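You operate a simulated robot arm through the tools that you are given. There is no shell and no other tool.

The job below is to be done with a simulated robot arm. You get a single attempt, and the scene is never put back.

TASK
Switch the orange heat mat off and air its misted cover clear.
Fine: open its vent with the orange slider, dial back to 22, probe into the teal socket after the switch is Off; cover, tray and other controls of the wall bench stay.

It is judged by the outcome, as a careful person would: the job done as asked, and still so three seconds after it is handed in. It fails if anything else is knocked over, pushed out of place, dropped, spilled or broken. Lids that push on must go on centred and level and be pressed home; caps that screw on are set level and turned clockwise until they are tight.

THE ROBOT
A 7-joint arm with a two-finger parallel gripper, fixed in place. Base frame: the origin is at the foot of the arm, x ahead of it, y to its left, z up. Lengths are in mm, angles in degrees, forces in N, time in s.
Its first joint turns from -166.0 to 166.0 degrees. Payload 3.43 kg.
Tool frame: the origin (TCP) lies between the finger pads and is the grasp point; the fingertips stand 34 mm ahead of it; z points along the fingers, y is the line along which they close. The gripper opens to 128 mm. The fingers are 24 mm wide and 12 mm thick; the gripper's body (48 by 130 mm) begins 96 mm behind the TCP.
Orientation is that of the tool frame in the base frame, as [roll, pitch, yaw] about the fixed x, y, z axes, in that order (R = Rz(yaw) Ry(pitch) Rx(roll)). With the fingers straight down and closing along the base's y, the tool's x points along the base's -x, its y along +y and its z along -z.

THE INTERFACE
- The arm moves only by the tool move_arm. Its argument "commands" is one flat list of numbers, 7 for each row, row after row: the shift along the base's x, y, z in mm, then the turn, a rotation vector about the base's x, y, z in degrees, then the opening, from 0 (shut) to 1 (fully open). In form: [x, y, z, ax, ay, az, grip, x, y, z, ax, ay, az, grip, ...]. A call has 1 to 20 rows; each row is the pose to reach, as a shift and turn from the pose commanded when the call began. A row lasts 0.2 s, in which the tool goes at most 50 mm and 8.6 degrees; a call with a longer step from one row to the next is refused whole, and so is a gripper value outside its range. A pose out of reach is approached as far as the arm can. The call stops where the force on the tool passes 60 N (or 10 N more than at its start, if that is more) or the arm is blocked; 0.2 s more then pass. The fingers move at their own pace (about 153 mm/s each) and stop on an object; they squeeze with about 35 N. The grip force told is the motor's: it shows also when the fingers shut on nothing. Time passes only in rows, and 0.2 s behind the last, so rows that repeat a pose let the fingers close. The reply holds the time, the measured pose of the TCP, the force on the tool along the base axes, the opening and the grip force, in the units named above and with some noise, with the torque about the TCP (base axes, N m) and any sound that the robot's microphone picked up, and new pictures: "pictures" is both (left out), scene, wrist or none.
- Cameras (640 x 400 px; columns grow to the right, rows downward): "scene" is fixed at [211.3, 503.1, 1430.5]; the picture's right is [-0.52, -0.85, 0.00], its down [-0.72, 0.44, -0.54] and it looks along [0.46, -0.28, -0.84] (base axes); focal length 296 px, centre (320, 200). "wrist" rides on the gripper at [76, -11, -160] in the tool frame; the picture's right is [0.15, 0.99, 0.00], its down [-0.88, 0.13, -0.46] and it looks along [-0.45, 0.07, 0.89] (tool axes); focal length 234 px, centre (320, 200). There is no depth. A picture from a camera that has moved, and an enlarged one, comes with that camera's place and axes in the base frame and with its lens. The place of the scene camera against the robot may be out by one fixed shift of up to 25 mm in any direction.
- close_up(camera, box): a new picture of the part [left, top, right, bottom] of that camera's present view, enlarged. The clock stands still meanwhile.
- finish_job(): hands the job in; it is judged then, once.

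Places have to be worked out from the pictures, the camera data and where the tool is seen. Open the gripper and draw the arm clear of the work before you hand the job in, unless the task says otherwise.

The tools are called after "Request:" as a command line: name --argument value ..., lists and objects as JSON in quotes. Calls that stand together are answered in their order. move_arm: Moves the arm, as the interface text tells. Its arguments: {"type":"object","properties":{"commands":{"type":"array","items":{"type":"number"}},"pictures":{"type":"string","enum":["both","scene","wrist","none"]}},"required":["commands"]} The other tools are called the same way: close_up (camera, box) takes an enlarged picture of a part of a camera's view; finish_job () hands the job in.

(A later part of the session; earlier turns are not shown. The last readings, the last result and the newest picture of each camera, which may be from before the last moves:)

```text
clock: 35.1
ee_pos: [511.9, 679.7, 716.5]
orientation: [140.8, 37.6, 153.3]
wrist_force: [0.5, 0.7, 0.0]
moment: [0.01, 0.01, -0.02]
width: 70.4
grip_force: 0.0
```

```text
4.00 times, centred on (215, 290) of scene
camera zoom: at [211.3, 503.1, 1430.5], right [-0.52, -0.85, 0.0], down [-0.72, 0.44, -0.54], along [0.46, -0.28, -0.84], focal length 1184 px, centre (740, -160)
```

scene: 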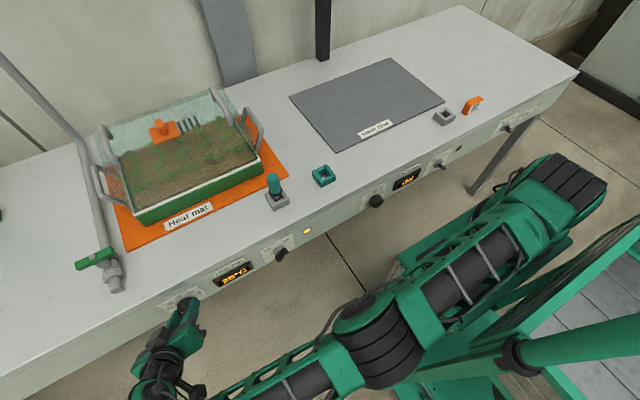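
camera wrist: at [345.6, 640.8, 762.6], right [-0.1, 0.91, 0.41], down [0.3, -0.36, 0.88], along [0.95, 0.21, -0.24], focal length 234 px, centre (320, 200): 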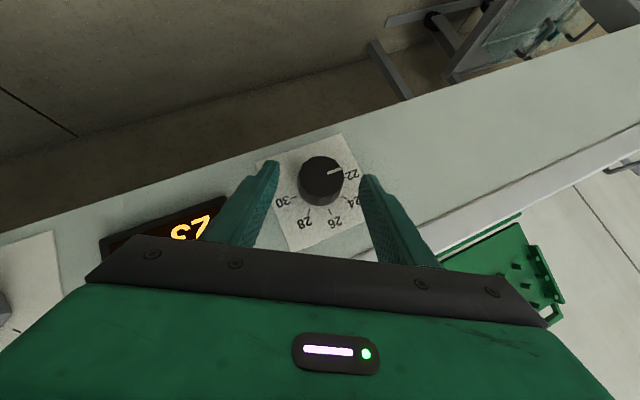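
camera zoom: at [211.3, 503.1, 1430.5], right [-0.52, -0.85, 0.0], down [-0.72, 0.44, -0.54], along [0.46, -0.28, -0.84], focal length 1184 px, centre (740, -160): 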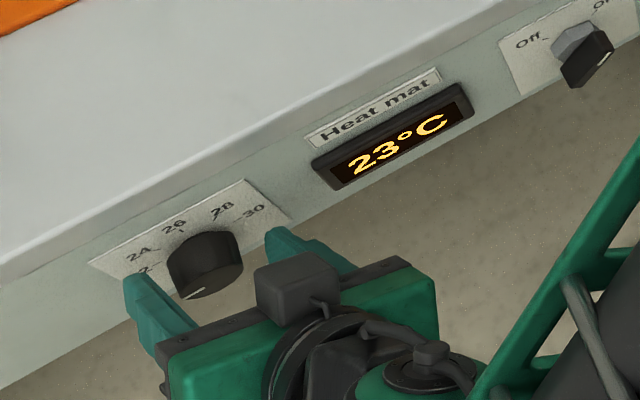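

Dial pointer computes to about 89°, a hair short of the 22 mark (90°), which may explain the 23 reading. I'll grip once more and turn just a few degrees further.

Request:
move_arm --commands '[0, 0, 0, 0, 0, 0, 0.4, 0, 0, 0, 0, 0, 0, 0.2, 0, 0, 0, 0, 0, 0, 0.2, 0, 0.9, 0.5, -3, 0, 0, 0.2, 0, 1.8, 0.9, -6, 0, 0, 0.2, 0, 1.8, 0.9, -6, 0, 0, 0.2]' --pictures "wrist"

Request:
close_up --camera "scene" --box '[150, 240, 280, 340]'

Request:
close_up --camera "wrist" --box '[280, 140, 360, 220]'

```text
clock: 36.5
ee_pos: [512.6, 681.5, 717.4]
orientation: [147.6, 40.3, 157.7]
wrist_force: [0.5, 10.5, 8.1]
moment: [0.8, -0.57, 0.28]
width: 38.5
grip_force: 45.3
camera wrist: at [345.5, 648.1, 767.7], right [-0.1, 0.95, 0.31], down [0.3, -0.27, 0.92], along [0.95, 0.19, -0.26], focal length 234 px, centre (320, 200)
```

wrist: 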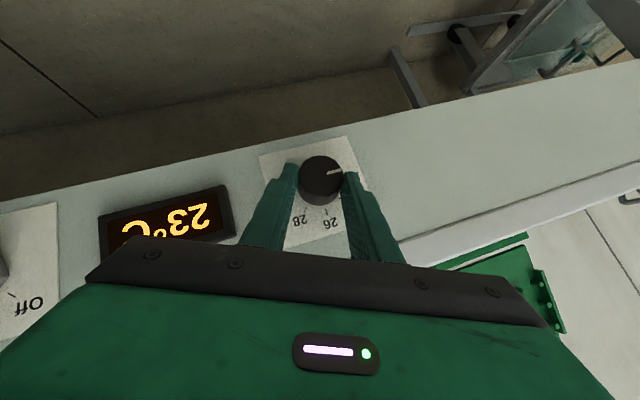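

```text
4.00 times, centred on (215, 290) of scene
camera zoom: at [211.3, 503.1, 1430.5], right [-0.52, -0.85, 0.0], down [-0.72, 0.44, -0.54], along [0.46, -0.28, -0.84], focal length 1184 px, centre (740, -160)
```

zoom: 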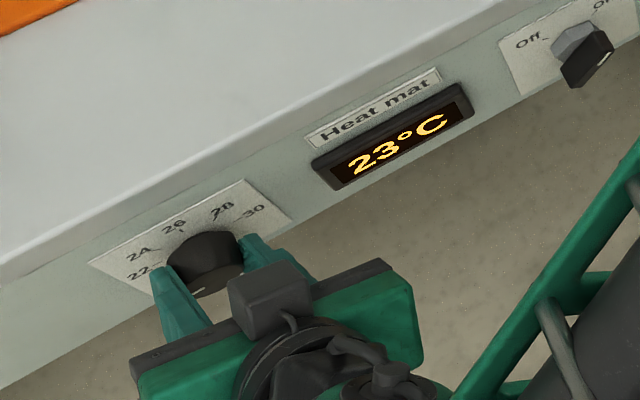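

```text
5.00 times, centred on (320, 180) of wrist
camera zoom: at [345.5, 648.1, 767.7], right [-0.1, 0.95, 0.31], down [0.3, -0.27, 0.92], along [0.95, 0.19, -0.26], focal length 1171 px, centre (320, 300)
```

zoom: 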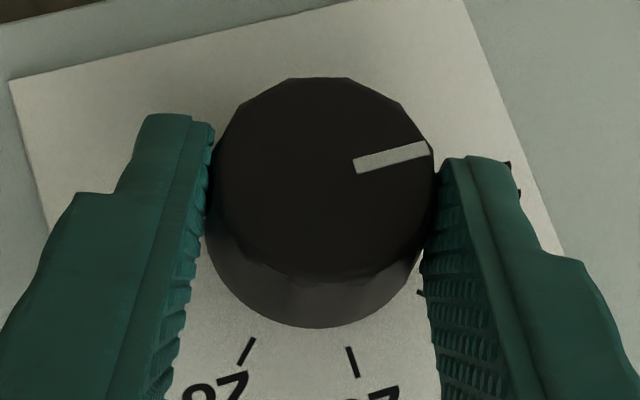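

The knob didn't move further – the grip slipped at an end stop, with the pointer square on 22 (≈90°). The display seems to show a slowly cooling temperature. I release and back straight out, then re-read it.

Request:
move_arm --commands '[0, 0, 0, 0, 0, 0, 0.45, 0, 0, 0, 0, 0, 0, 0.6, -14, -5.7, 13, 0, 0, 0, 0.6, -28, -11.5, 26, 0, 0, 0, 0.6, -42, -17, 39, 0, 0, 0, 0.6, -57, -23, 52, 0, 0, 0, 0.6, -57, -23, 52, 0, 0, 0, 0.6]'

Request:
close_up --camera "scene" --box '[150, 240, 280, 340]'

Request:
close_up --camera "wrist" --box '[240, 80, 400, 200]'

```text
clock: 38.1
ee_pos: [454.0, 657.8, 770.0]
orientation: [147.8, 40.2, 157.8]
wrist_force: [0.3, -1.3, 0.3]
moment: [-0.04, -0.01, 0.0]
width: 76.9
grip_force: 0.1
camera wrist: at [288.4, 624.4, 819.8], right [-0.1, 0.95, 0.31], down [0.3, -0.27, 0.92], along [0.95, 0.19, -0.26], focal length 234 px, centre (320, 200)
```

scene: 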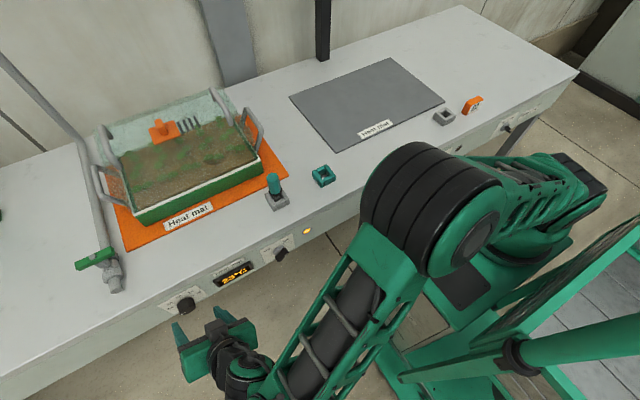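
wrist: 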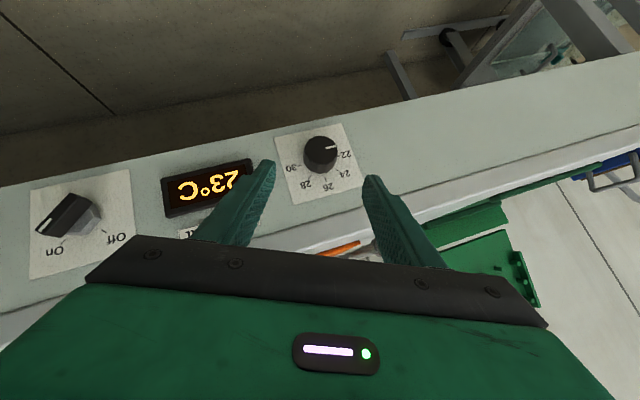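

```text
4.00 times, centred on (215, 290) of scene
camera zoom: at [211.3, 503.1, 1430.5], right [-0.52, -0.85, 0.0], down [-0.72, 0.44, -0.54], along [0.46, -0.28, -0.84], focal length 1184 px, centre (740, -160)
```

zoom: 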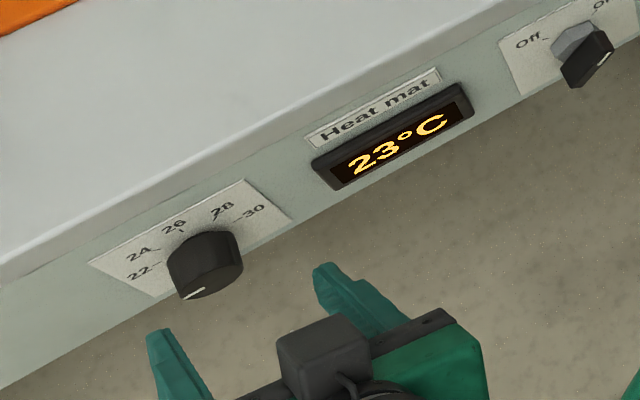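

```text
3.33 times, centred on (320, 140) of wrist
camera zoom: at [288.4, 624.4, 819.8], right [-0.1, 0.95, 0.31], down [0.3, -0.27, 0.92], along [0.95, 0.19, -0.26], focal length 781 px, centre (320, 400)
```

zoom: 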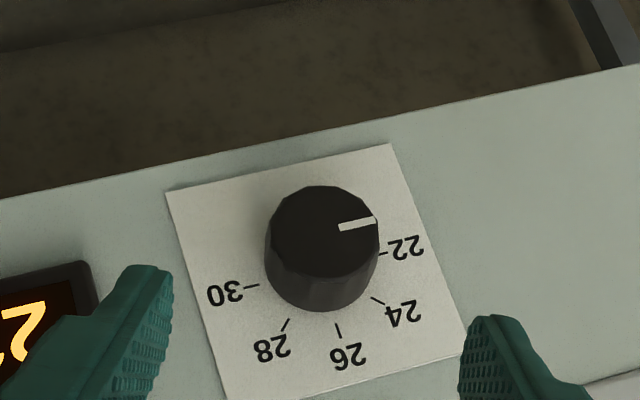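

The pointer sits exactly on the 22 tick (computed 90–91°) though the display still says 23. I move over to the switch (staying clear of the panel) for a close look, then re-read the display.

Request:
move_arm --commands '[-20, -30, 10, 0, 0, 0, 0.6, -24, -70, 20, 0, 0, 0, 0.6, -24, -110, 20, 0, 0, 0, 0.6, -24, -150, 20, 0, 0, 0, 0.6, -24, -190, 20, 0, 0, 0, 0.6, -24, -215, 20, 0, 0, 0, 0.6, -24, -215, 20, 0, 0, 0, 0.6]'

Request:
close_up --camera "wrist" --box '[200, 60, 400, 190]'

Request:
close_up --camera "scene" --box '[200, 220, 310, 300]'

```text
clock: 39.7
ee_pos: [429.7, 443.4, 791.3]
orientation: [147.7, 40.1, 157.7]
wrist_force: [-1.1, -0.2, -0.4]
moment: [-0.02, 0.01, -0.01]
width: 77.0
grip_force: 0.0
camera wrist: at [264.8, 409.3, 840.5], right [-0.1, 0.95, 0.31], down [0.3, -0.27, 0.92], along [0.95, 0.19, -0.26], focal length 234 px, centre (320, 200)
```

scene: 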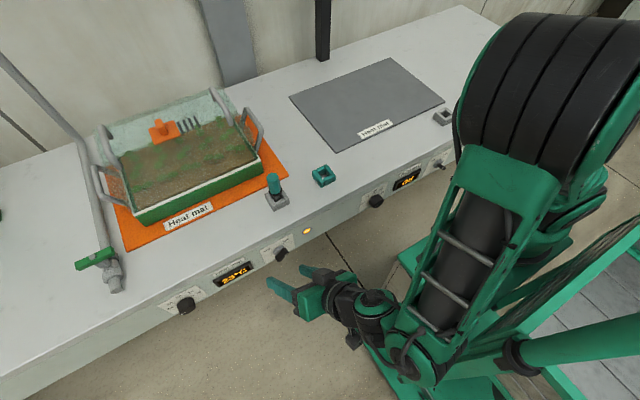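
wrist: 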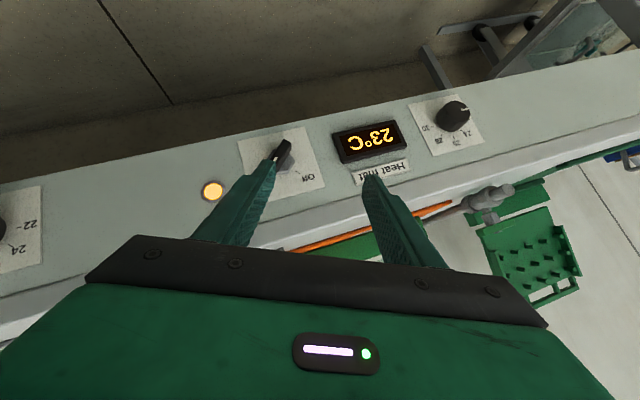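

```text
3.08 times, centred on (300, 125) of wrist
camera zoom: at [264.8, 409.3, 840.5], right [-0.1, 0.95, 0.31], down [0.3, -0.27, 0.92], along [0.95, 0.19, -0.26], focal length 720 px, centre (382, 431)
```

zoom: 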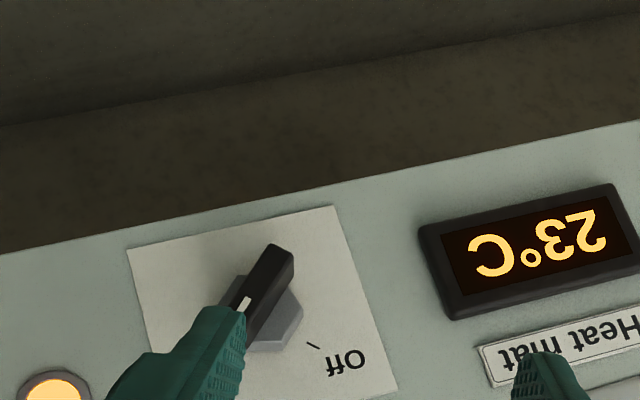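

```text
5.00 times, centred on (255, 260) of scene
camera zoom: at [211.3, 503.1, 1430.5], right [-0.52, -0.85, 0.0], down [-0.72, 0.44, -0.54], along [0.46, -0.28, -0.84], focal length 1480 px, centre (645, -100)
```

zoom: 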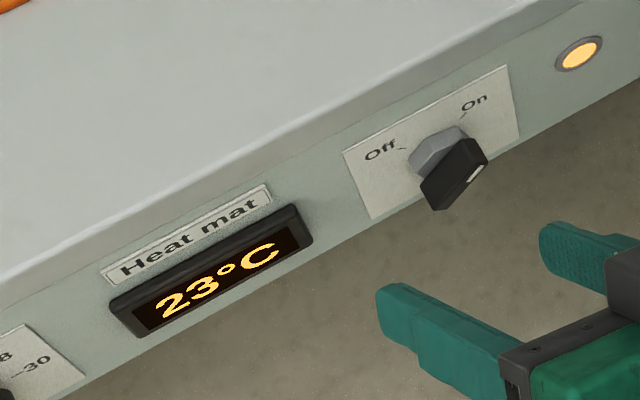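

Display still 23, but pointer and tick agree on 22 within a degree, so the reading is likely the mat's actual temperature. Now I line up with the switch: hand rolled to 40° so the fingers close across the blade, 60 mm off.

Request:
move_arm --commands '[7, -15, -8, 4, 0, 0, 0.5, 14, -30, -20, 8, 0, 0, 0.45, 22, -42, -32, 12, 0, 0, 0.4, 28.9, -50.1, -42.2, 16, 0, 0, 0.4, 28.9, -50.1, -42.2, 16, 0, 0, 0.4]'

Request:
close_up --camera "wrist" --box '[240, 100, 400, 210]'

Request:
close_up --camera "scene" --box '[200, 220, 340, 320]'

```text
clock: 40.9
ee_pos: [459.0, 394.0, 749.2]
orientation: [129.9, 32.7, 147.1]
wrist_force: [-0.1, 0.1, 0.1]
moment: [-0.02, 0.01, 0.03]
width: 51.1
grip_force: 0.0
camera wrist: at [293.2, 348.9, 786.9], right [-0.1, 0.82, 0.56], down [0.3, -0.51, 0.81], along [0.95, 0.25, -0.2], focal length 234 px, centre (320, 200)
```

scene: 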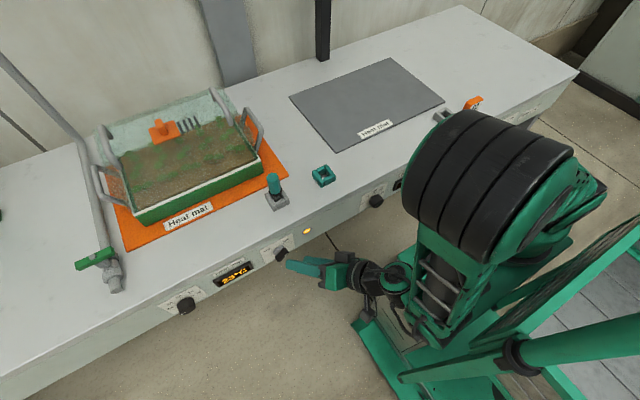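
wrist: 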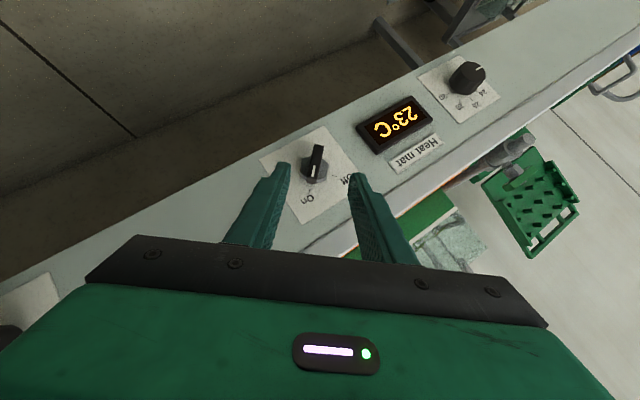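

```text
3.64 times, centred on (320, 155) of wrist
camera zoom: at [293.2, 348.9, 786.9], right [-0.1, 0.82, 0.56], down [0.3, -0.51, 0.81], along [0.95, 0.25, -0.2], focal length 852 px, centre (320, 364)
```

zoom: 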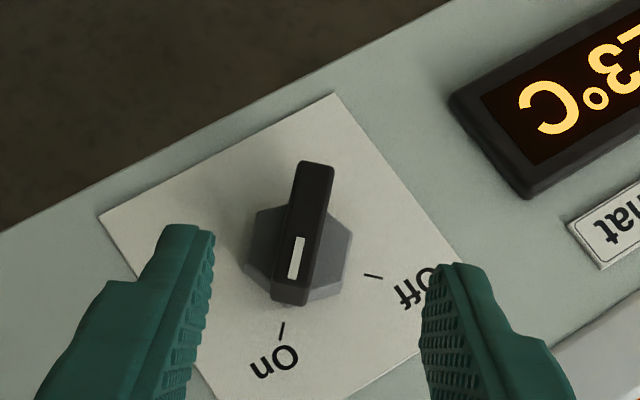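

```text
4.00 times, centred on (270, 270) of scene
camera zoom: at [211.3, 503.1, 1430.5], right [-0.52, -0.85, 0.0], down [-0.72, 0.44, -0.54], along [0.46, -0.28, -0.84], focal length 1184 px, centre (520, -80)
```

zoom: 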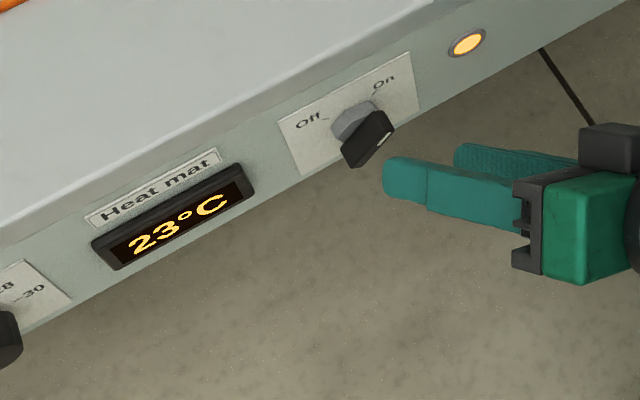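

The blade lies almost parallel to the fingers and about 3 mm off the centre line. I advance 60 mm along the tool axis with that correction so the fingers straddle the blade.

Request:
move_arm --commands '[10.5, 6, -8.6, 0, 0, 0, 0.4, 21, 12.5, -17.2, 0, 0, 0, 0.4, 32, 19, -26, 0, 0, 0, 0.4, 42.4, 25, -34.4, 0, 0, 0, 0.4, 42.4, 25, -34.4, 0, 0, 0, 0.4]' --pictures "wrist"

Request:
close_up --camera "wrist" --box '[240, 120, 400, 230]'

Request:
close_up --camera "scene" --box '[240, 220, 340, 300]'

```text
clock: 42.1
ee_pos: [502.7, 420.0, 713.3]
orientation: [130.1, 32.7, 147.2]
wrist_force: [-0.1, -0.1, 0.5]
moment: [0.02, -0.01, 0.02]
width: 51.5
grip_force: 0.1
camera wrist: at [336.3, 373.6, 751.7], right [-0.1, 0.82, 0.56], down [0.3, -0.51, 0.81], along [0.95, 0.25, -0.2], focal length 234 px, centre (320, 200)
```

wrist: 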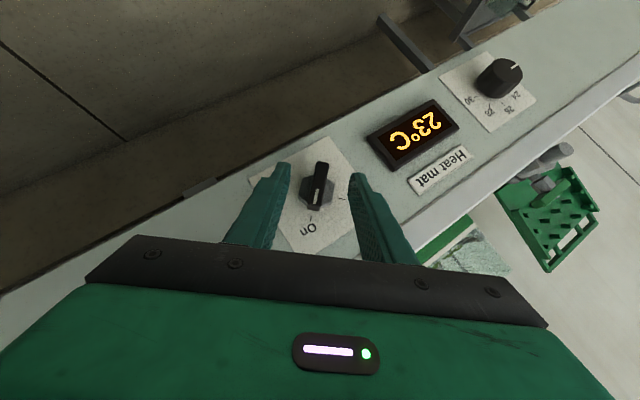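

```text
3.64 times, centred on (320, 175) of wrist
camera zoom: at [336.3, 373.6, 751.7], right [-0.1, 0.82, 0.56], down [0.3, -0.51, 0.81], along [0.95, 0.25, -0.2], focal length 852 px, centre (320, 291)
```

zoom: 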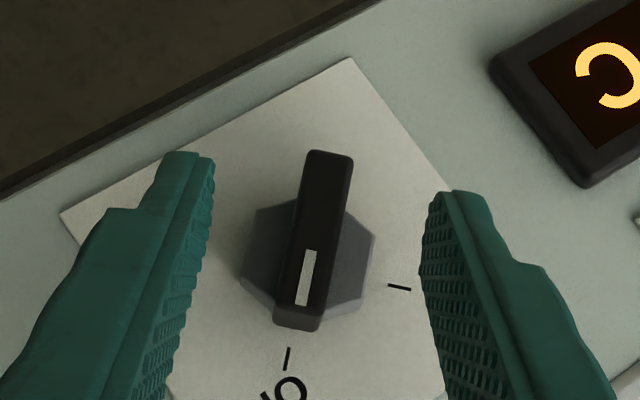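

```text
5.00 times, centred on (290, 260) of scene
camera zoom: at [211.3, 503.1, 1430.5], right [-0.52, -0.85, 0.0], down [-0.72, 0.44, -0.54], along [0.46, -0.28, -0.84], focal length 1480 px, centre (470, -100)
```

zoom: 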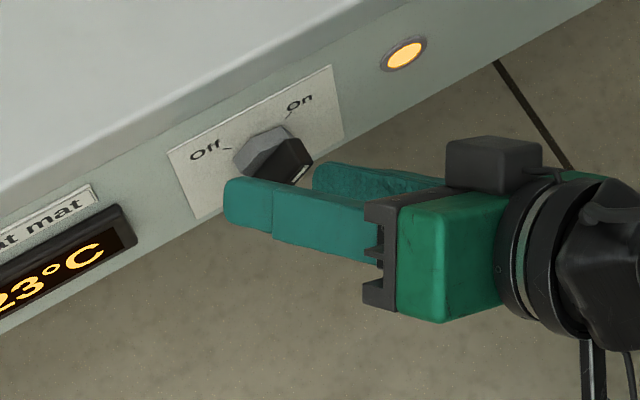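

Blade is centred between the fingers. I back off 3 mm in x to avoid the hex base and close on the blade.

Request:
move_arm --commands '[-3, 0, 0, 0, 0, 0, 0.3, -3, 0, 0, 0, 0, 0, 0.15, -3, 0, 0, 0, 0, 0, 0, -3, 0, 0, 0, 0, 0, 0]' --pictures "wrist"

Request:
close_up --camera "wrist" --box '[240, 120, 400, 230]'

```text
clock: 43.1
ee_pos: [499.9, 419.2, 713.3]
orientation: [130.2, 32.8, 147.1]
wrist_force: [1.7, 2.1, 0.3]
moment: [0.02, 0.12, 0.25]
width: 11.7
grip_force: 44.8
camera wrist: at [333.3, 373.2, 751.3], right [-0.1, 0.82, 0.56], down [0.3, -0.51, 0.81], along [0.95, 0.25, -0.2], focal length 234 px, centre (320, 200)
```

wrist: 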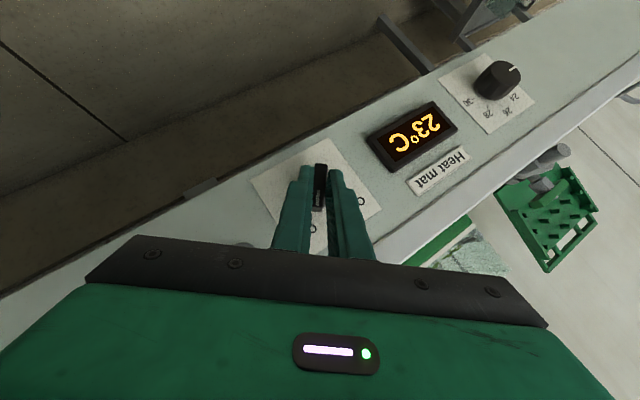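

```text
3.64 times, centred on (320, 175) of wrist
camera zoom: at [333.3, 373.2, 751.3], right [-0.1, 0.82, 0.56], down [0.3, -0.51, 0.81], along [0.95, 0.25, -0.2], focal length 852 px, centre (320, 291)
```

zoom: 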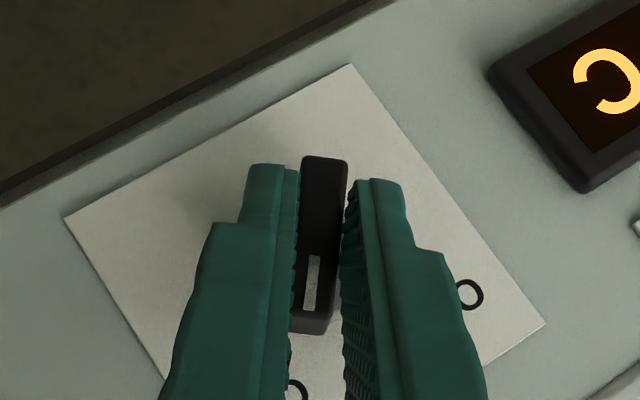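

Good grip on the blade (11.7 mm, low forces). I turn it −48° about the switch axis first and check the forces.

Request:
move_arm --commands '[0, 1.85, 1.41, -8, 0, 0, 0, 0, 3.87, 2.55, -16, 0, 0, 0, 0, 6.04, 3.39, -24, 0, 0, 0, 0, 8.3, 3.93, -32, 0, 0, 0, 0, 10.61, 4.15, -40, 0, 0, 0, 0, 12.93, 4.04, -48, 0, 0, 0]' --pictures "wrist"

Request:
close_up --camera "wrist" --box '[240, 120, 400, 230]'

```text
clock: 44.5
ee_pos: [498.3, 431.3, 715.6]
orientation: [-168.7, 44.4, -172.1]
wrist_force: [-1.1, 7.0, -3.7]
moment: [0.12, -0.81, 0.3]
width: 12.1
grip_force: 44.9
camera wrist: at [333.0, 430.1, 777.0], right [-0.1, 0.96, -0.24], down [0.3, 0.26, 0.92], along [0.95, 0.02, -0.32], focal length 234 px, centre (320, 200)
```

wrist: 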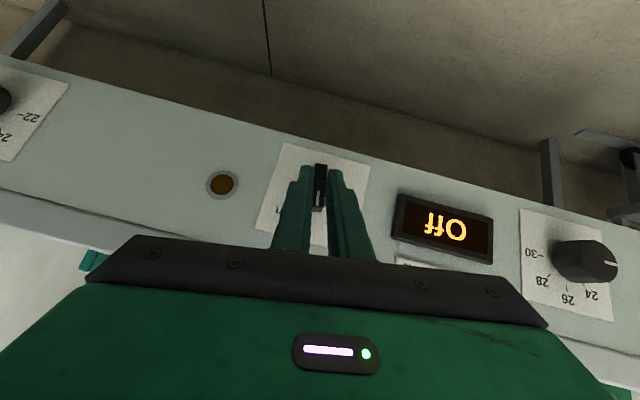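

```text
3.64 times, centred on (320, 175) of wrist
camera zoom: at [333.0, 430.1, 777.0], right [-0.1, 0.96, -0.24], down [0.3, 0.26, 0.92], along [0.95, 0.02, -0.32], focal length 852 px, centre (320, 291)
```

zoom: 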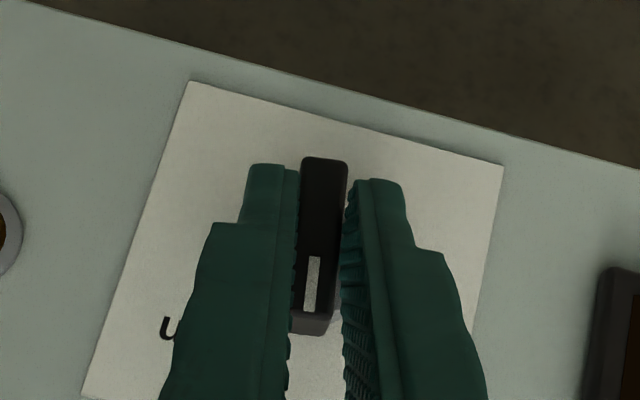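

The display shows "Off" and the lamp is dark already; I complete the turn so the lever points fully to Off.

Request:
move_arm --commands '[0, 2.28, -0.43, -8, 0, 0, 0, 0, 4.48, -1.17, -16, 0, 0, 0, 0, 6.56, -2.22, -24, 0, 0, 0, 0, 8.47, -3.54, -32, 0, 0, 0, 0, 10.17, -5.11, -40, 0, 0, 0, 0, 10.6, -5.5, -42, 0, 0, 0]' --pictures "wrist"

Request:
close_up --camera "wrist" --box '[240, 120, 400, 230]'

Request:
close_up --camera "scene" --box '[150, 220, 340, 330]'

```text
clock: 45.9
ee_pos: [498.9, 443.1, 710.1]
orientation: [-120.5, 27.1, -142.5]
wrist_force: [1.4, -2.1, -3.9]
moment: [1.06, -0.15, 0.15]
width: 12.9
grip_force: 45.3
camera wrist: at [332.6, 482.0, 757.2], right [-0.1, 0.56, -0.83], down [0.3, 0.81, 0.51], along [0.95, -0.2, -0.25], focal length 234 px, centre (320, 200)
```

wrist: 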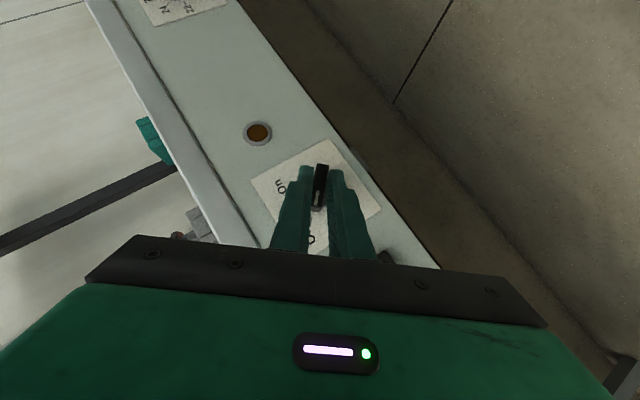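

```text
3.64 times, centred on (320, 175) of wrist
camera zoom: at [332.6, 482.0, 757.2], right [-0.1, 0.56, -0.83], down [0.3, 0.81, 0.51], along [0.95, -0.2, -0.25], focal length 852 px, centre (320, 291)
```

zoom: 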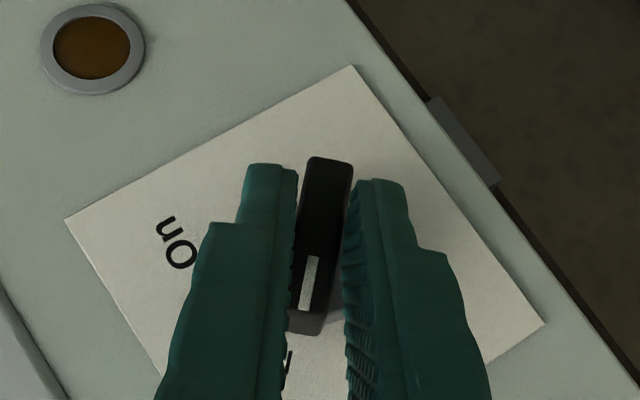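

```text
3.37 times, centred on (245, 275) of scene
camera zoom: at [211.3, 503.1, 1430.5], right [-0.52, -0.85, 0.0], down [-0.72, 0.44, -0.54], along [0.46, -0.28, -0.84], focal length 997 px, centre (573, -53)
```

zoom: 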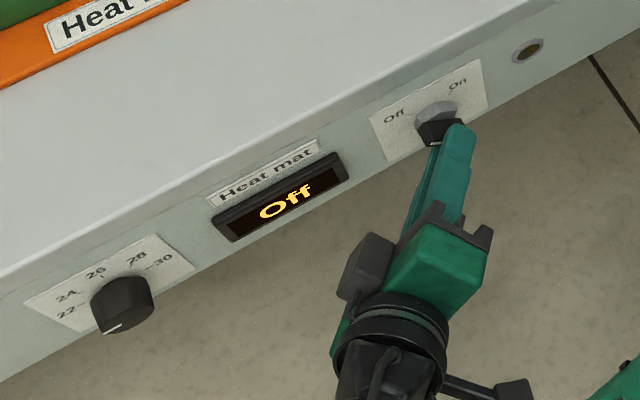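

The lever reached its Off stop (torque rose, fingers slightly skewed on the blade). I open and retreat along the tool axis.

Request:
move_arm --commands '[0, 0, 0, 0, 0, 0, 0.2, 0, 0, 0, 0, 0, 0, 0.4, -10, 8, 6.5, 0, 0, 0, 0.4, -24, 18.4, 15.5, 0, 0, 0, 0.4, -42.4, 32.5, 27.3, 0, 0, 0, 0.4, -64, 49, 41, 0, 0, 0, 0.4, -64, 49, 41, 0, 0, 0, 0.4]'

Request:
close_up --camera "scene" --box '[150, 220, 340, 330]'

Request:
close_up --camera "wrist" --box '[220, 60, 420, 200]'

```text
clock: 47.5
ee_pos: [434.1, 490.2, 751.6]
orientation: [-120.7, 27.2, -142.6]
wrist_force: [0.1, -0.3, 0.0]
moment: [-0.01, 0.0, 0.03]
width: 51.2
grip_force: 0.0
camera wrist: at [269.3, 528.7, 797.7], right [-0.1, 0.56, -0.82], down [0.3, 0.81, 0.51], along [0.95, -0.19, -0.25], focal length 234 px, centre (320, 200)
```

scene: 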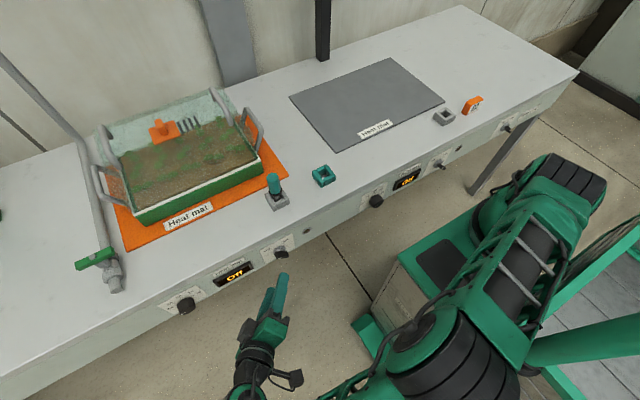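
wrist: 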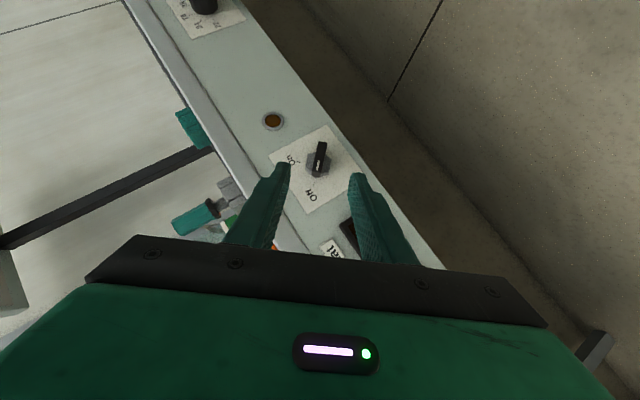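

```text
3.37 times, centred on (245, 275) of scene
camera zoom: at [211.3, 503.1, 1430.5], right [-0.52, -0.85, 0.0], down [-0.72, 0.44, -0.54], along [0.46, -0.28, -0.84], focal length 997 px, centre (573, -53)
```

zoom: 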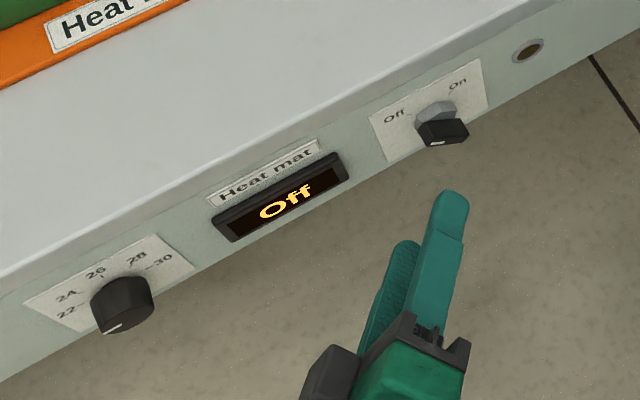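

```text
2.86 times, centred on (320, 130) of wrist
camera zoom: at [269.3, 528.7, 797.7], right [-0.1, 0.56, -0.82], down [0.3, 0.81, 0.51], along [0.95, -0.19, -0.25], focal length 669 px, centre (320, 400)
```

zoom: 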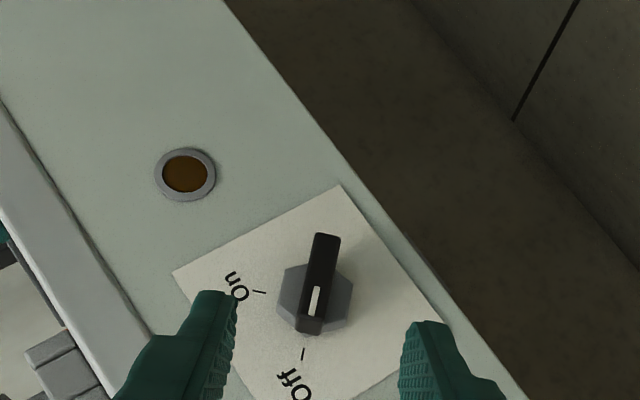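

Switch is at Off, lamp out, dial on 22. Now for the probe (top ≈ (623, 382, 902), in the grey socket). I raise the arm and bring the tool back to vertical well in front of the bench.

Request:
move_arm --commands '[-10, -2, 20, 4.7, 4.2, -2, 0.5, -20, -4, 45, 10.5, 9.3, -4.4, 0.5, -20, -6, 75, 15.8, 14, -6.5, 0.5, -20, -8, 105, 21, 18.7, -8.7, 0.55, -20, -10, 135, 26.3, 23.3, -10.9, 0.55, -20, -12, 165, 31.5, 28, -13, 0.55, -20, -14, 195, 36.8, 32.7, -15.2, 0.55, -20, -17, 225, 42, 37.3, -17.4, 0.55, -20, -20, 250, 47.3, 42, -19.6, 0.55, -20, -20, 250, 47.3, 42, -19.6, 0.55]'

```text
clock: 49.7
ee_pos: [413.6, 472.1, 1001.4]
orientation: [-179.9, 0.1, 179.9]
wrist_force: [0.2, 1.3, -0.4]
moment: [0.02, 0.02, -0.01]
width: 70.4
grip_force: 0.0
camera wrist: at [338.9, 461.0, 1161.6], right [-0.14, 0.99, 0.0], down [0.88, 0.13, 0.46], along [0.45, 0.07, -0.89], focal length 234 px, centre (320, 200)
```

scene: 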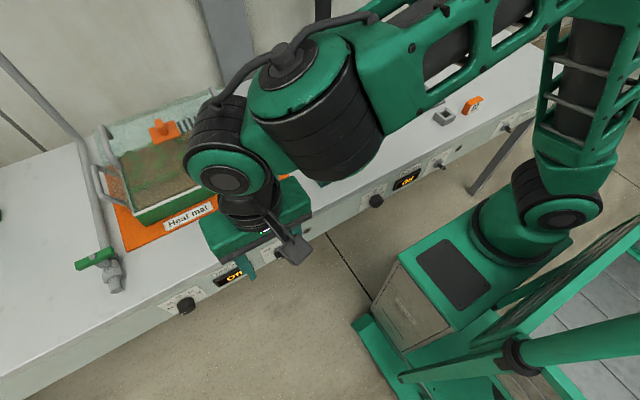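
wrist: 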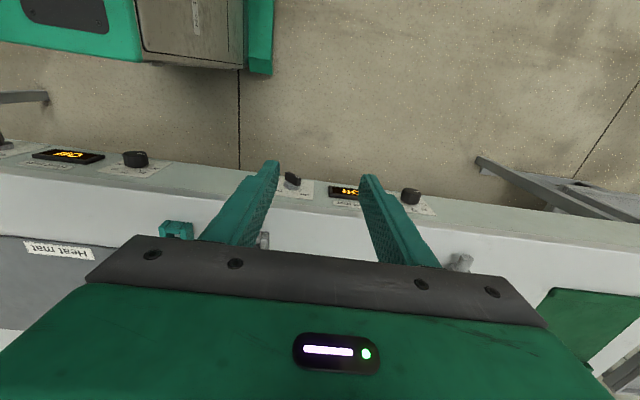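

Tool is exactly level again. I move above the probe to fix its position from close up.

Request:
move_arm --commands '[38, -18, 5, 0, 0, 0, 0.55, 76, -36, 10, 0, 0, 0, 0.55, 114, -54, 10, 0, 0, 0, 0.55, 152, -73, 10, 0, 0, 0, 0.55, 186.4, -92, 10, 0, 0, 0, 0.55, 186.4, -92, 10, 0, 0, 0, 0.55]'

Request:
close_up --camera "wrist" --box '[260, 110, 380, 210]'

Request:
close_up --camera "wrist" --box '[120, 90, 300, 200]'

```text
clock: 51.1
ee_pos: [600.8, 379.6, 1012.1]
orientation: [-179.9, 0.1, 179.9]
wrist_force: [-0.6, 0.3, -0.4]
moment: [-0.01, -0.04, 0.0]
width: 70.4
grip_force: 0.0
camera wrist: at [525.2, 368.8, 1171.6], right [-0.15, 0.99, 0.0], down [0.88, 0.13, 0.46], along [0.45, 0.06, -0.89], focal length 234 px, centre (320, 200)
```

scene: 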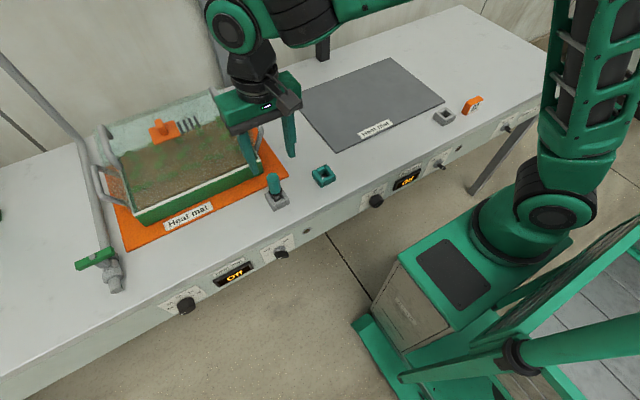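
wrist: 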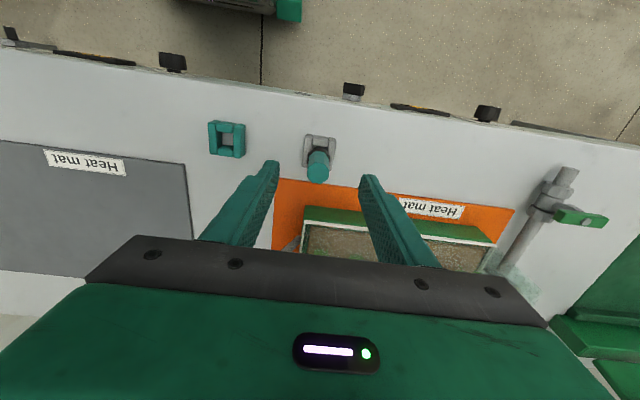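

```text
4.00 times, centred on (320, 160) of wrist
camera zoom: at [525.2, 368.8, 1171.6], right [-0.15, 0.99, 0.0], down [0.88, 0.13, 0.46], along [0.45, 0.06, -0.89], focal length 937 px, centre (320, 360)
```

zoom: 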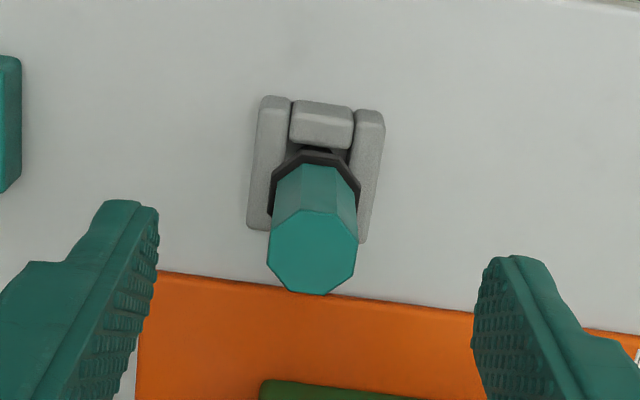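

```text
3.56 times, centred on (210, 145) of wrist
camera zoom: at [525.2, 368.8, 1171.6], right [-0.15, 0.99, 0.0], down [0.88, 0.13, 0.46], along [0.45, 0.06, -0.89], focal length 833 px, centre (711, 396)
```

zoom: 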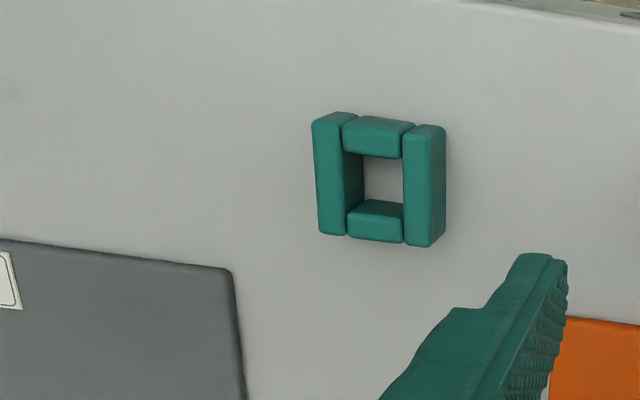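

Probe axis ≈ (626, 381.7), handle z≈855–907; grey socket centre (626, 381.4); teal socket centre ≈ (627, 241). I centre over the probe and descend partway.

Request:
move_arm --commands '[12, 1, -5, 0, 0, 0, 0.55, 25, 2, -15, 0, 0, 0, 0.55, 25, 2, -40, 0, 0, 0, 0.55, 25, 2, -65, 0, 0, 0, 0.55, 25, 2, -65, 0, 0, 0, 0.55]'

Request:
close_up --camera "wrist" --box '[250, 100, 390, 210]'

Request:
close_up --camera "scene" --box '[220, 100, 350, 220]'

```text
clock: 52.3
ee_pos: [625.7, 382.0, 945.7]
orientation: [-179.9, 0.1, 179.9]
wrist_force: [-0.4, 0.3, -0.7]
moment: [0.01, 0.03, -0.02]
width: 70.4
grip_force: 0.1
camera wrist: at [550.5, 371.1, 1105.4], right [-0.15, 0.99, 0.0], down [0.88, 0.13, 0.46], along [0.45, 0.06, -0.89], focal length 234 px, centre (320, 200)
```

scene: 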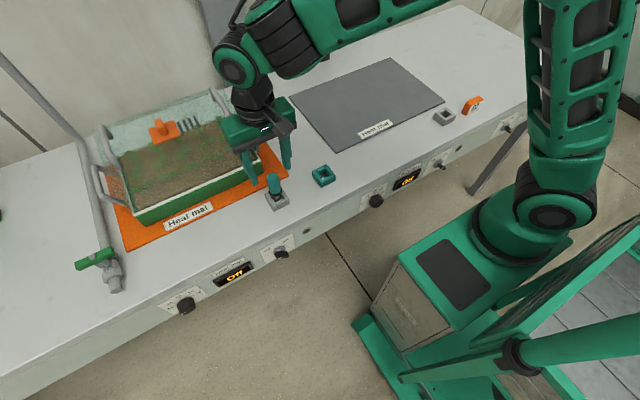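
wrist: 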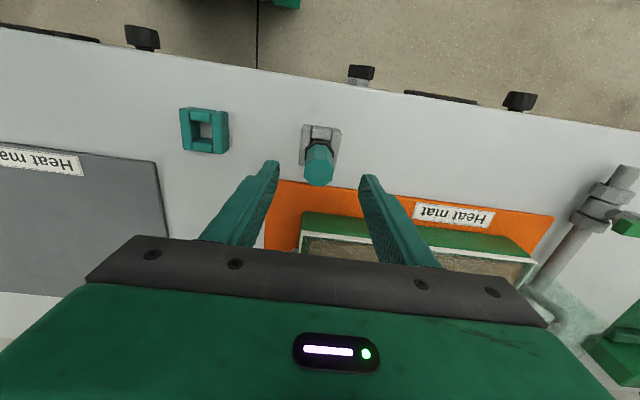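

```text
3.64 times, centred on (320, 155) of wrist
camera zoom: at [550.5, 371.1, 1105.4], right [-0.15, 0.99, 0.0], down [0.88, 0.13, 0.46], along [0.45, 0.06, -0.89], focal length 852 px, centre (320, 364)
```

zoom: 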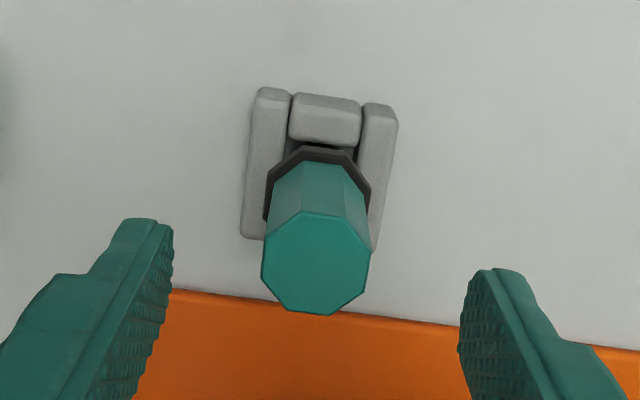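

```text
3.33 times, centred on (285, 160) of scene
camera zoom: at [211.3, 503.1, 1430.5], right [-0.52, -0.85, 0.0], down [-0.72, 0.44, -0.54], along [0.46, -0.28, -0.84], focal length 987 px, centre (437, 333)
```

zoom: 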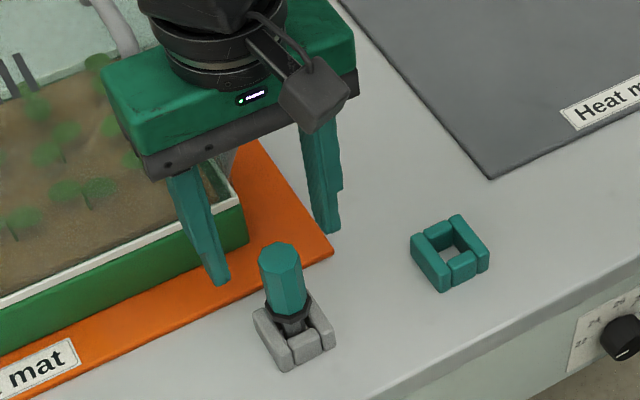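

The probe is centred within ~2 mm. I make that small correction and descend so the fingertips reach just above the black collar, then check.

Request:
move_arm --commands '[-1.5, -0.4, -15, 0, 0, 0, 0.5, -1.5, -0.4, -30, 0, 0, 0, 0.5, -1.5, -0.4, -45, 0, 0, 0, 0.5, -1.5, -0.4, -53, 0, 0, 0, 0.5, -1.5, -0.4, -53, 0, 0, 0, 0.5]' --pictures "wrist"

Request:
close_up --camera "scene" --box '[235, 140, 320, 215]'

Request:
close_up --camera "wrist" --box '[250, 110, 390, 220]'

```text
clock: 53.5
ee_pos: [626.8, 380.3, 892.8]
orientation: [-179.9, 0.1, 179.9]
wrist_force: [0.2, 0.5, -0.4]
moment: [0.01, -0.01, 0.04]
width: 64.1
grip_force: 0.1
camera wrist: at [549.9, 369.6, 1052.6], right [-0.14, 0.99, 0.0], down [0.88, 0.13, 0.46], along [0.45, 0.06, -0.89], focal length 234 px, centre (320, 200)
```

wrist: 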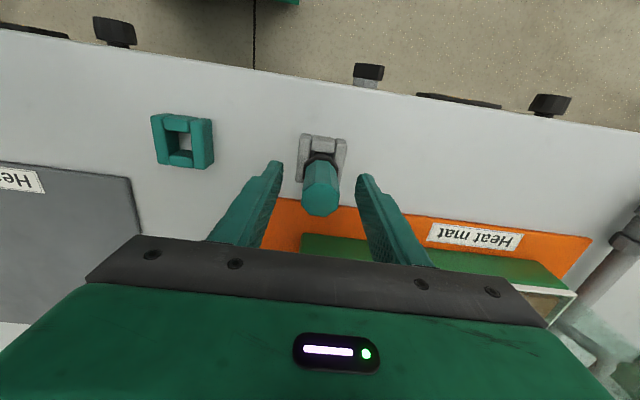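

```text
5.33 times, centred on (278, 178) of scene
camera zoom: at [211.3, 503.1, 1430.5], right [-0.52, -0.85, 0.0], down [-0.72, 0.44, -0.54], along [0.46, -0.28, -0.84], focal length 1579 px, centre (547, 320)
```

zoom: 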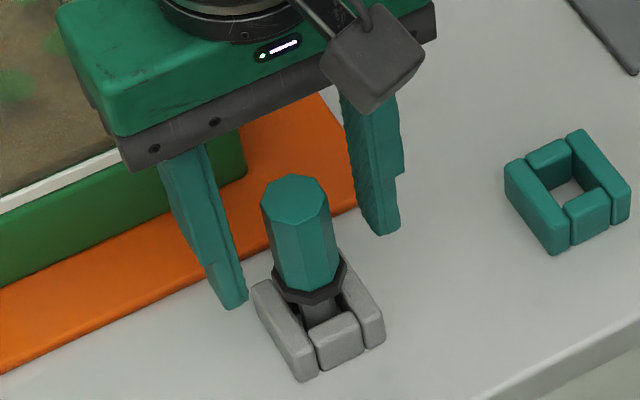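

```text
3.64 times, centred on (320, 165) of wrist
camera zoom: at [549.9, 369.6, 1052.6], right [-0.14, 0.99, 0.0], down [0.88, 0.13, 0.46], along [0.45, 0.06, -0.89], focal length 852 px, centre (320, 327)
```

zoom: 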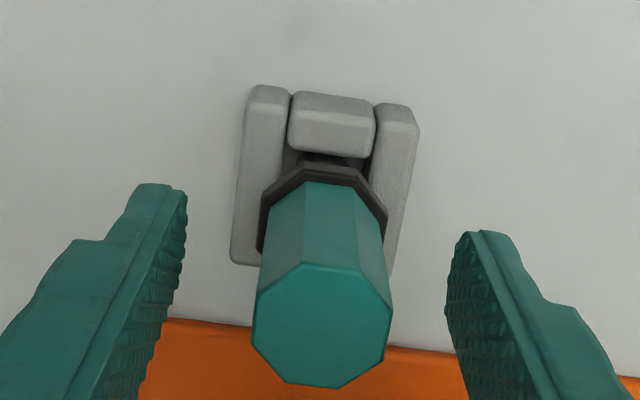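

The fingertips are just above the collar, either side of the octagonal handle. I close the gripper on it.

Request:
move_arm --commands '[0, 0, 0, 0, 0, 0, 0.35, 0, 0, 0, 0, 0, 0, 0.15, 0, 0, 0, 0, 0, 0, 0.05, 0, 0, 0, 0, 0, 0, 0.05]' --pictures "wrist"

Request:
close_up --camera "scene" --box '[235, 140, 320, 215]'

Request:
close_up --camera "wrist" --box '[250, 110, 390, 220]'

```text
clock: 54.5
ee_pos: [625.7, 380.4, 893.5]
orientation: [-179.9, 0.1, 179.9]
wrist_force: [1.1, 0.6, 0.2]
moment: [0.01, -0.03, -0.03]
width: 26.1
grip_force: 35.3
camera wrist: at [549.9, 369.6, 1052.8], right [-0.14, 0.99, 0.0], down [0.88, 0.13, 0.46], along [0.45, 0.06, -0.89], focal length 234 px, centre (320, 200)
```

wrist: 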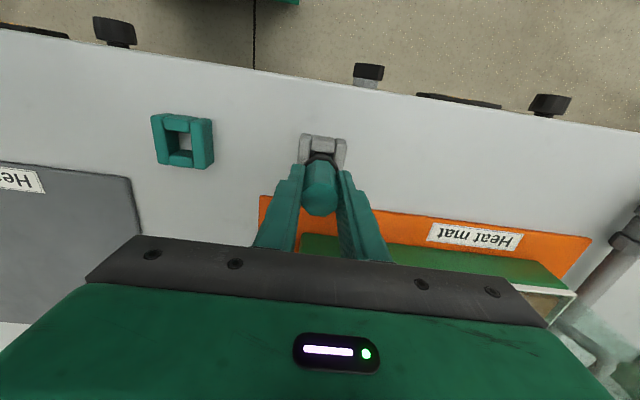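

```text
5.33 times, centred on (278, 178) of scene
camera zoom: at [211.3, 503.1, 1430.5], right [-0.52, -0.85, 0.0], down [-0.72, 0.44, -0.54], along [0.46, -0.28, -0.84], focal length 1579 px, centre (547, 320)
```

zoom: 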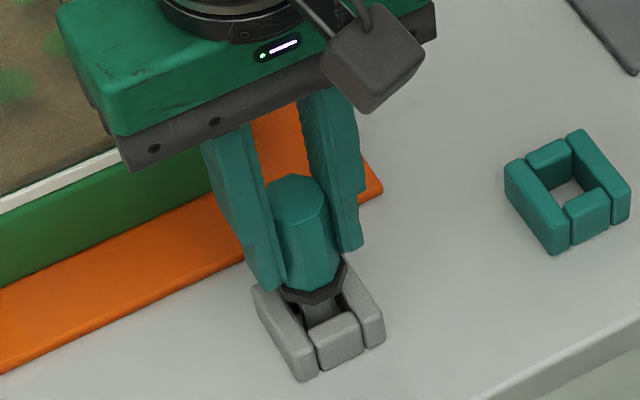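

```text
3.64 times, centred on (320, 165) of wrist
camera zoom: at [549.9, 369.6, 1052.8], right [-0.14, 0.99, 0.0], down [0.88, 0.13, 0.46], along [0.45, 0.06, -0.89], focal length 852 px, centre (320, 327)
```

zoom: 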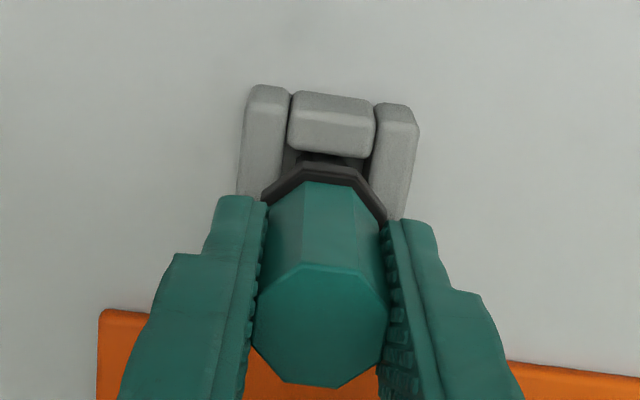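

Firm grip (26 mm, forces ~0). I note the seated height (TCP z 893.5) and lift straight up gently.

Request:
move_arm --commands '[0, 0, 5, 0, 0, 0, 0.05, 0, 0, 12, 0, 0, 0, 0.05, 0, 0, 24, 0, 0, 0, 0.05, 0, 0, 40, 0, 0, 0, 0.05, 0, 0, 60, 0, 0, 0, 0.05, 0, 0, 80, 0, 0, 0, 0.05, 0, 0, 80, 0, 0, 0, 0.05]'

Request:
close_up --camera "scene" --box '[225, 110, 345, 215]'

Request:
close_up --camera "wrist" --box '[150, 80, 390, 230]'

```text
clock: 56.1
ee_pos: [624.8, 382.2, 974.2]
orientation: [-179.8, 0.2, 179.8]
wrist_force: [0.0, 0.1, -0.4]
moment: [-0.01, 0.01, 0.02]
width: 26.2
grip_force: 34.7
camera wrist: at [549.4, 371.3, 1133.9], right [-0.14, 0.99, 0.0], down [0.88, 0.13, 0.46], along [0.45, 0.06, -0.89], focal length 234 px, centre (320, 200)
```

scene: 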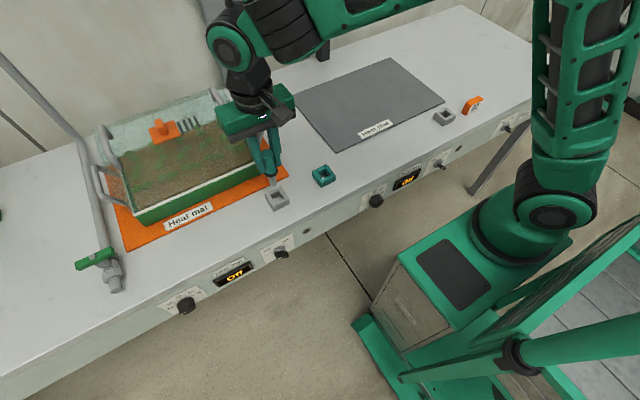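
wrist: 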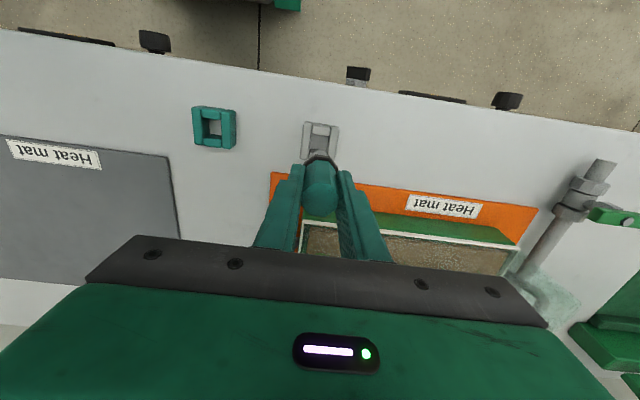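

```text
3.81 times, centred on (285, 162) of scene
camera zoom: at [211.3, 503.1, 1430.5], right [-0.52, -0.85, 0.0], down [-0.72, 0.44, -0.54], along [0.46, -0.28, -0.84], focal length 1128 px, centre (453, 343)
```

zoom: 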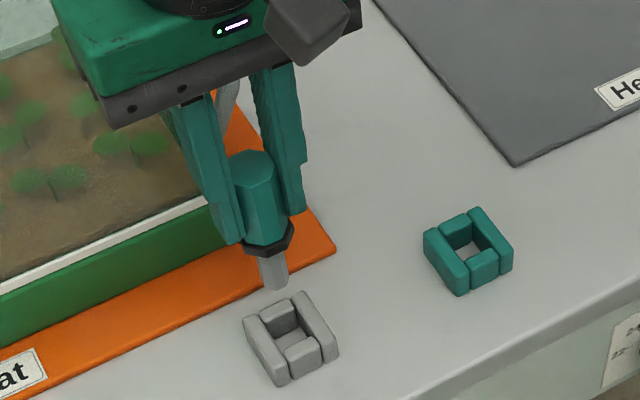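

```text
2.67 times, centred on (270, 155) of wrist
camera zoom: at [549.4, 371.3, 1133.9], right [-0.14, 0.99, 0.0], down [0.88, 0.13, 0.46], along [0.45, 0.06, -0.89], focal length 624 px, centre (453, 320)
```

zoom: 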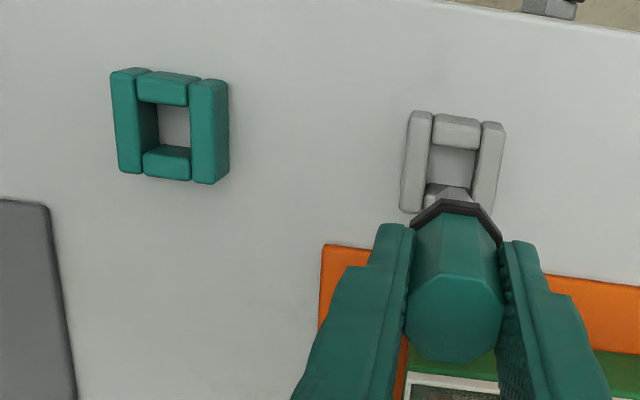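

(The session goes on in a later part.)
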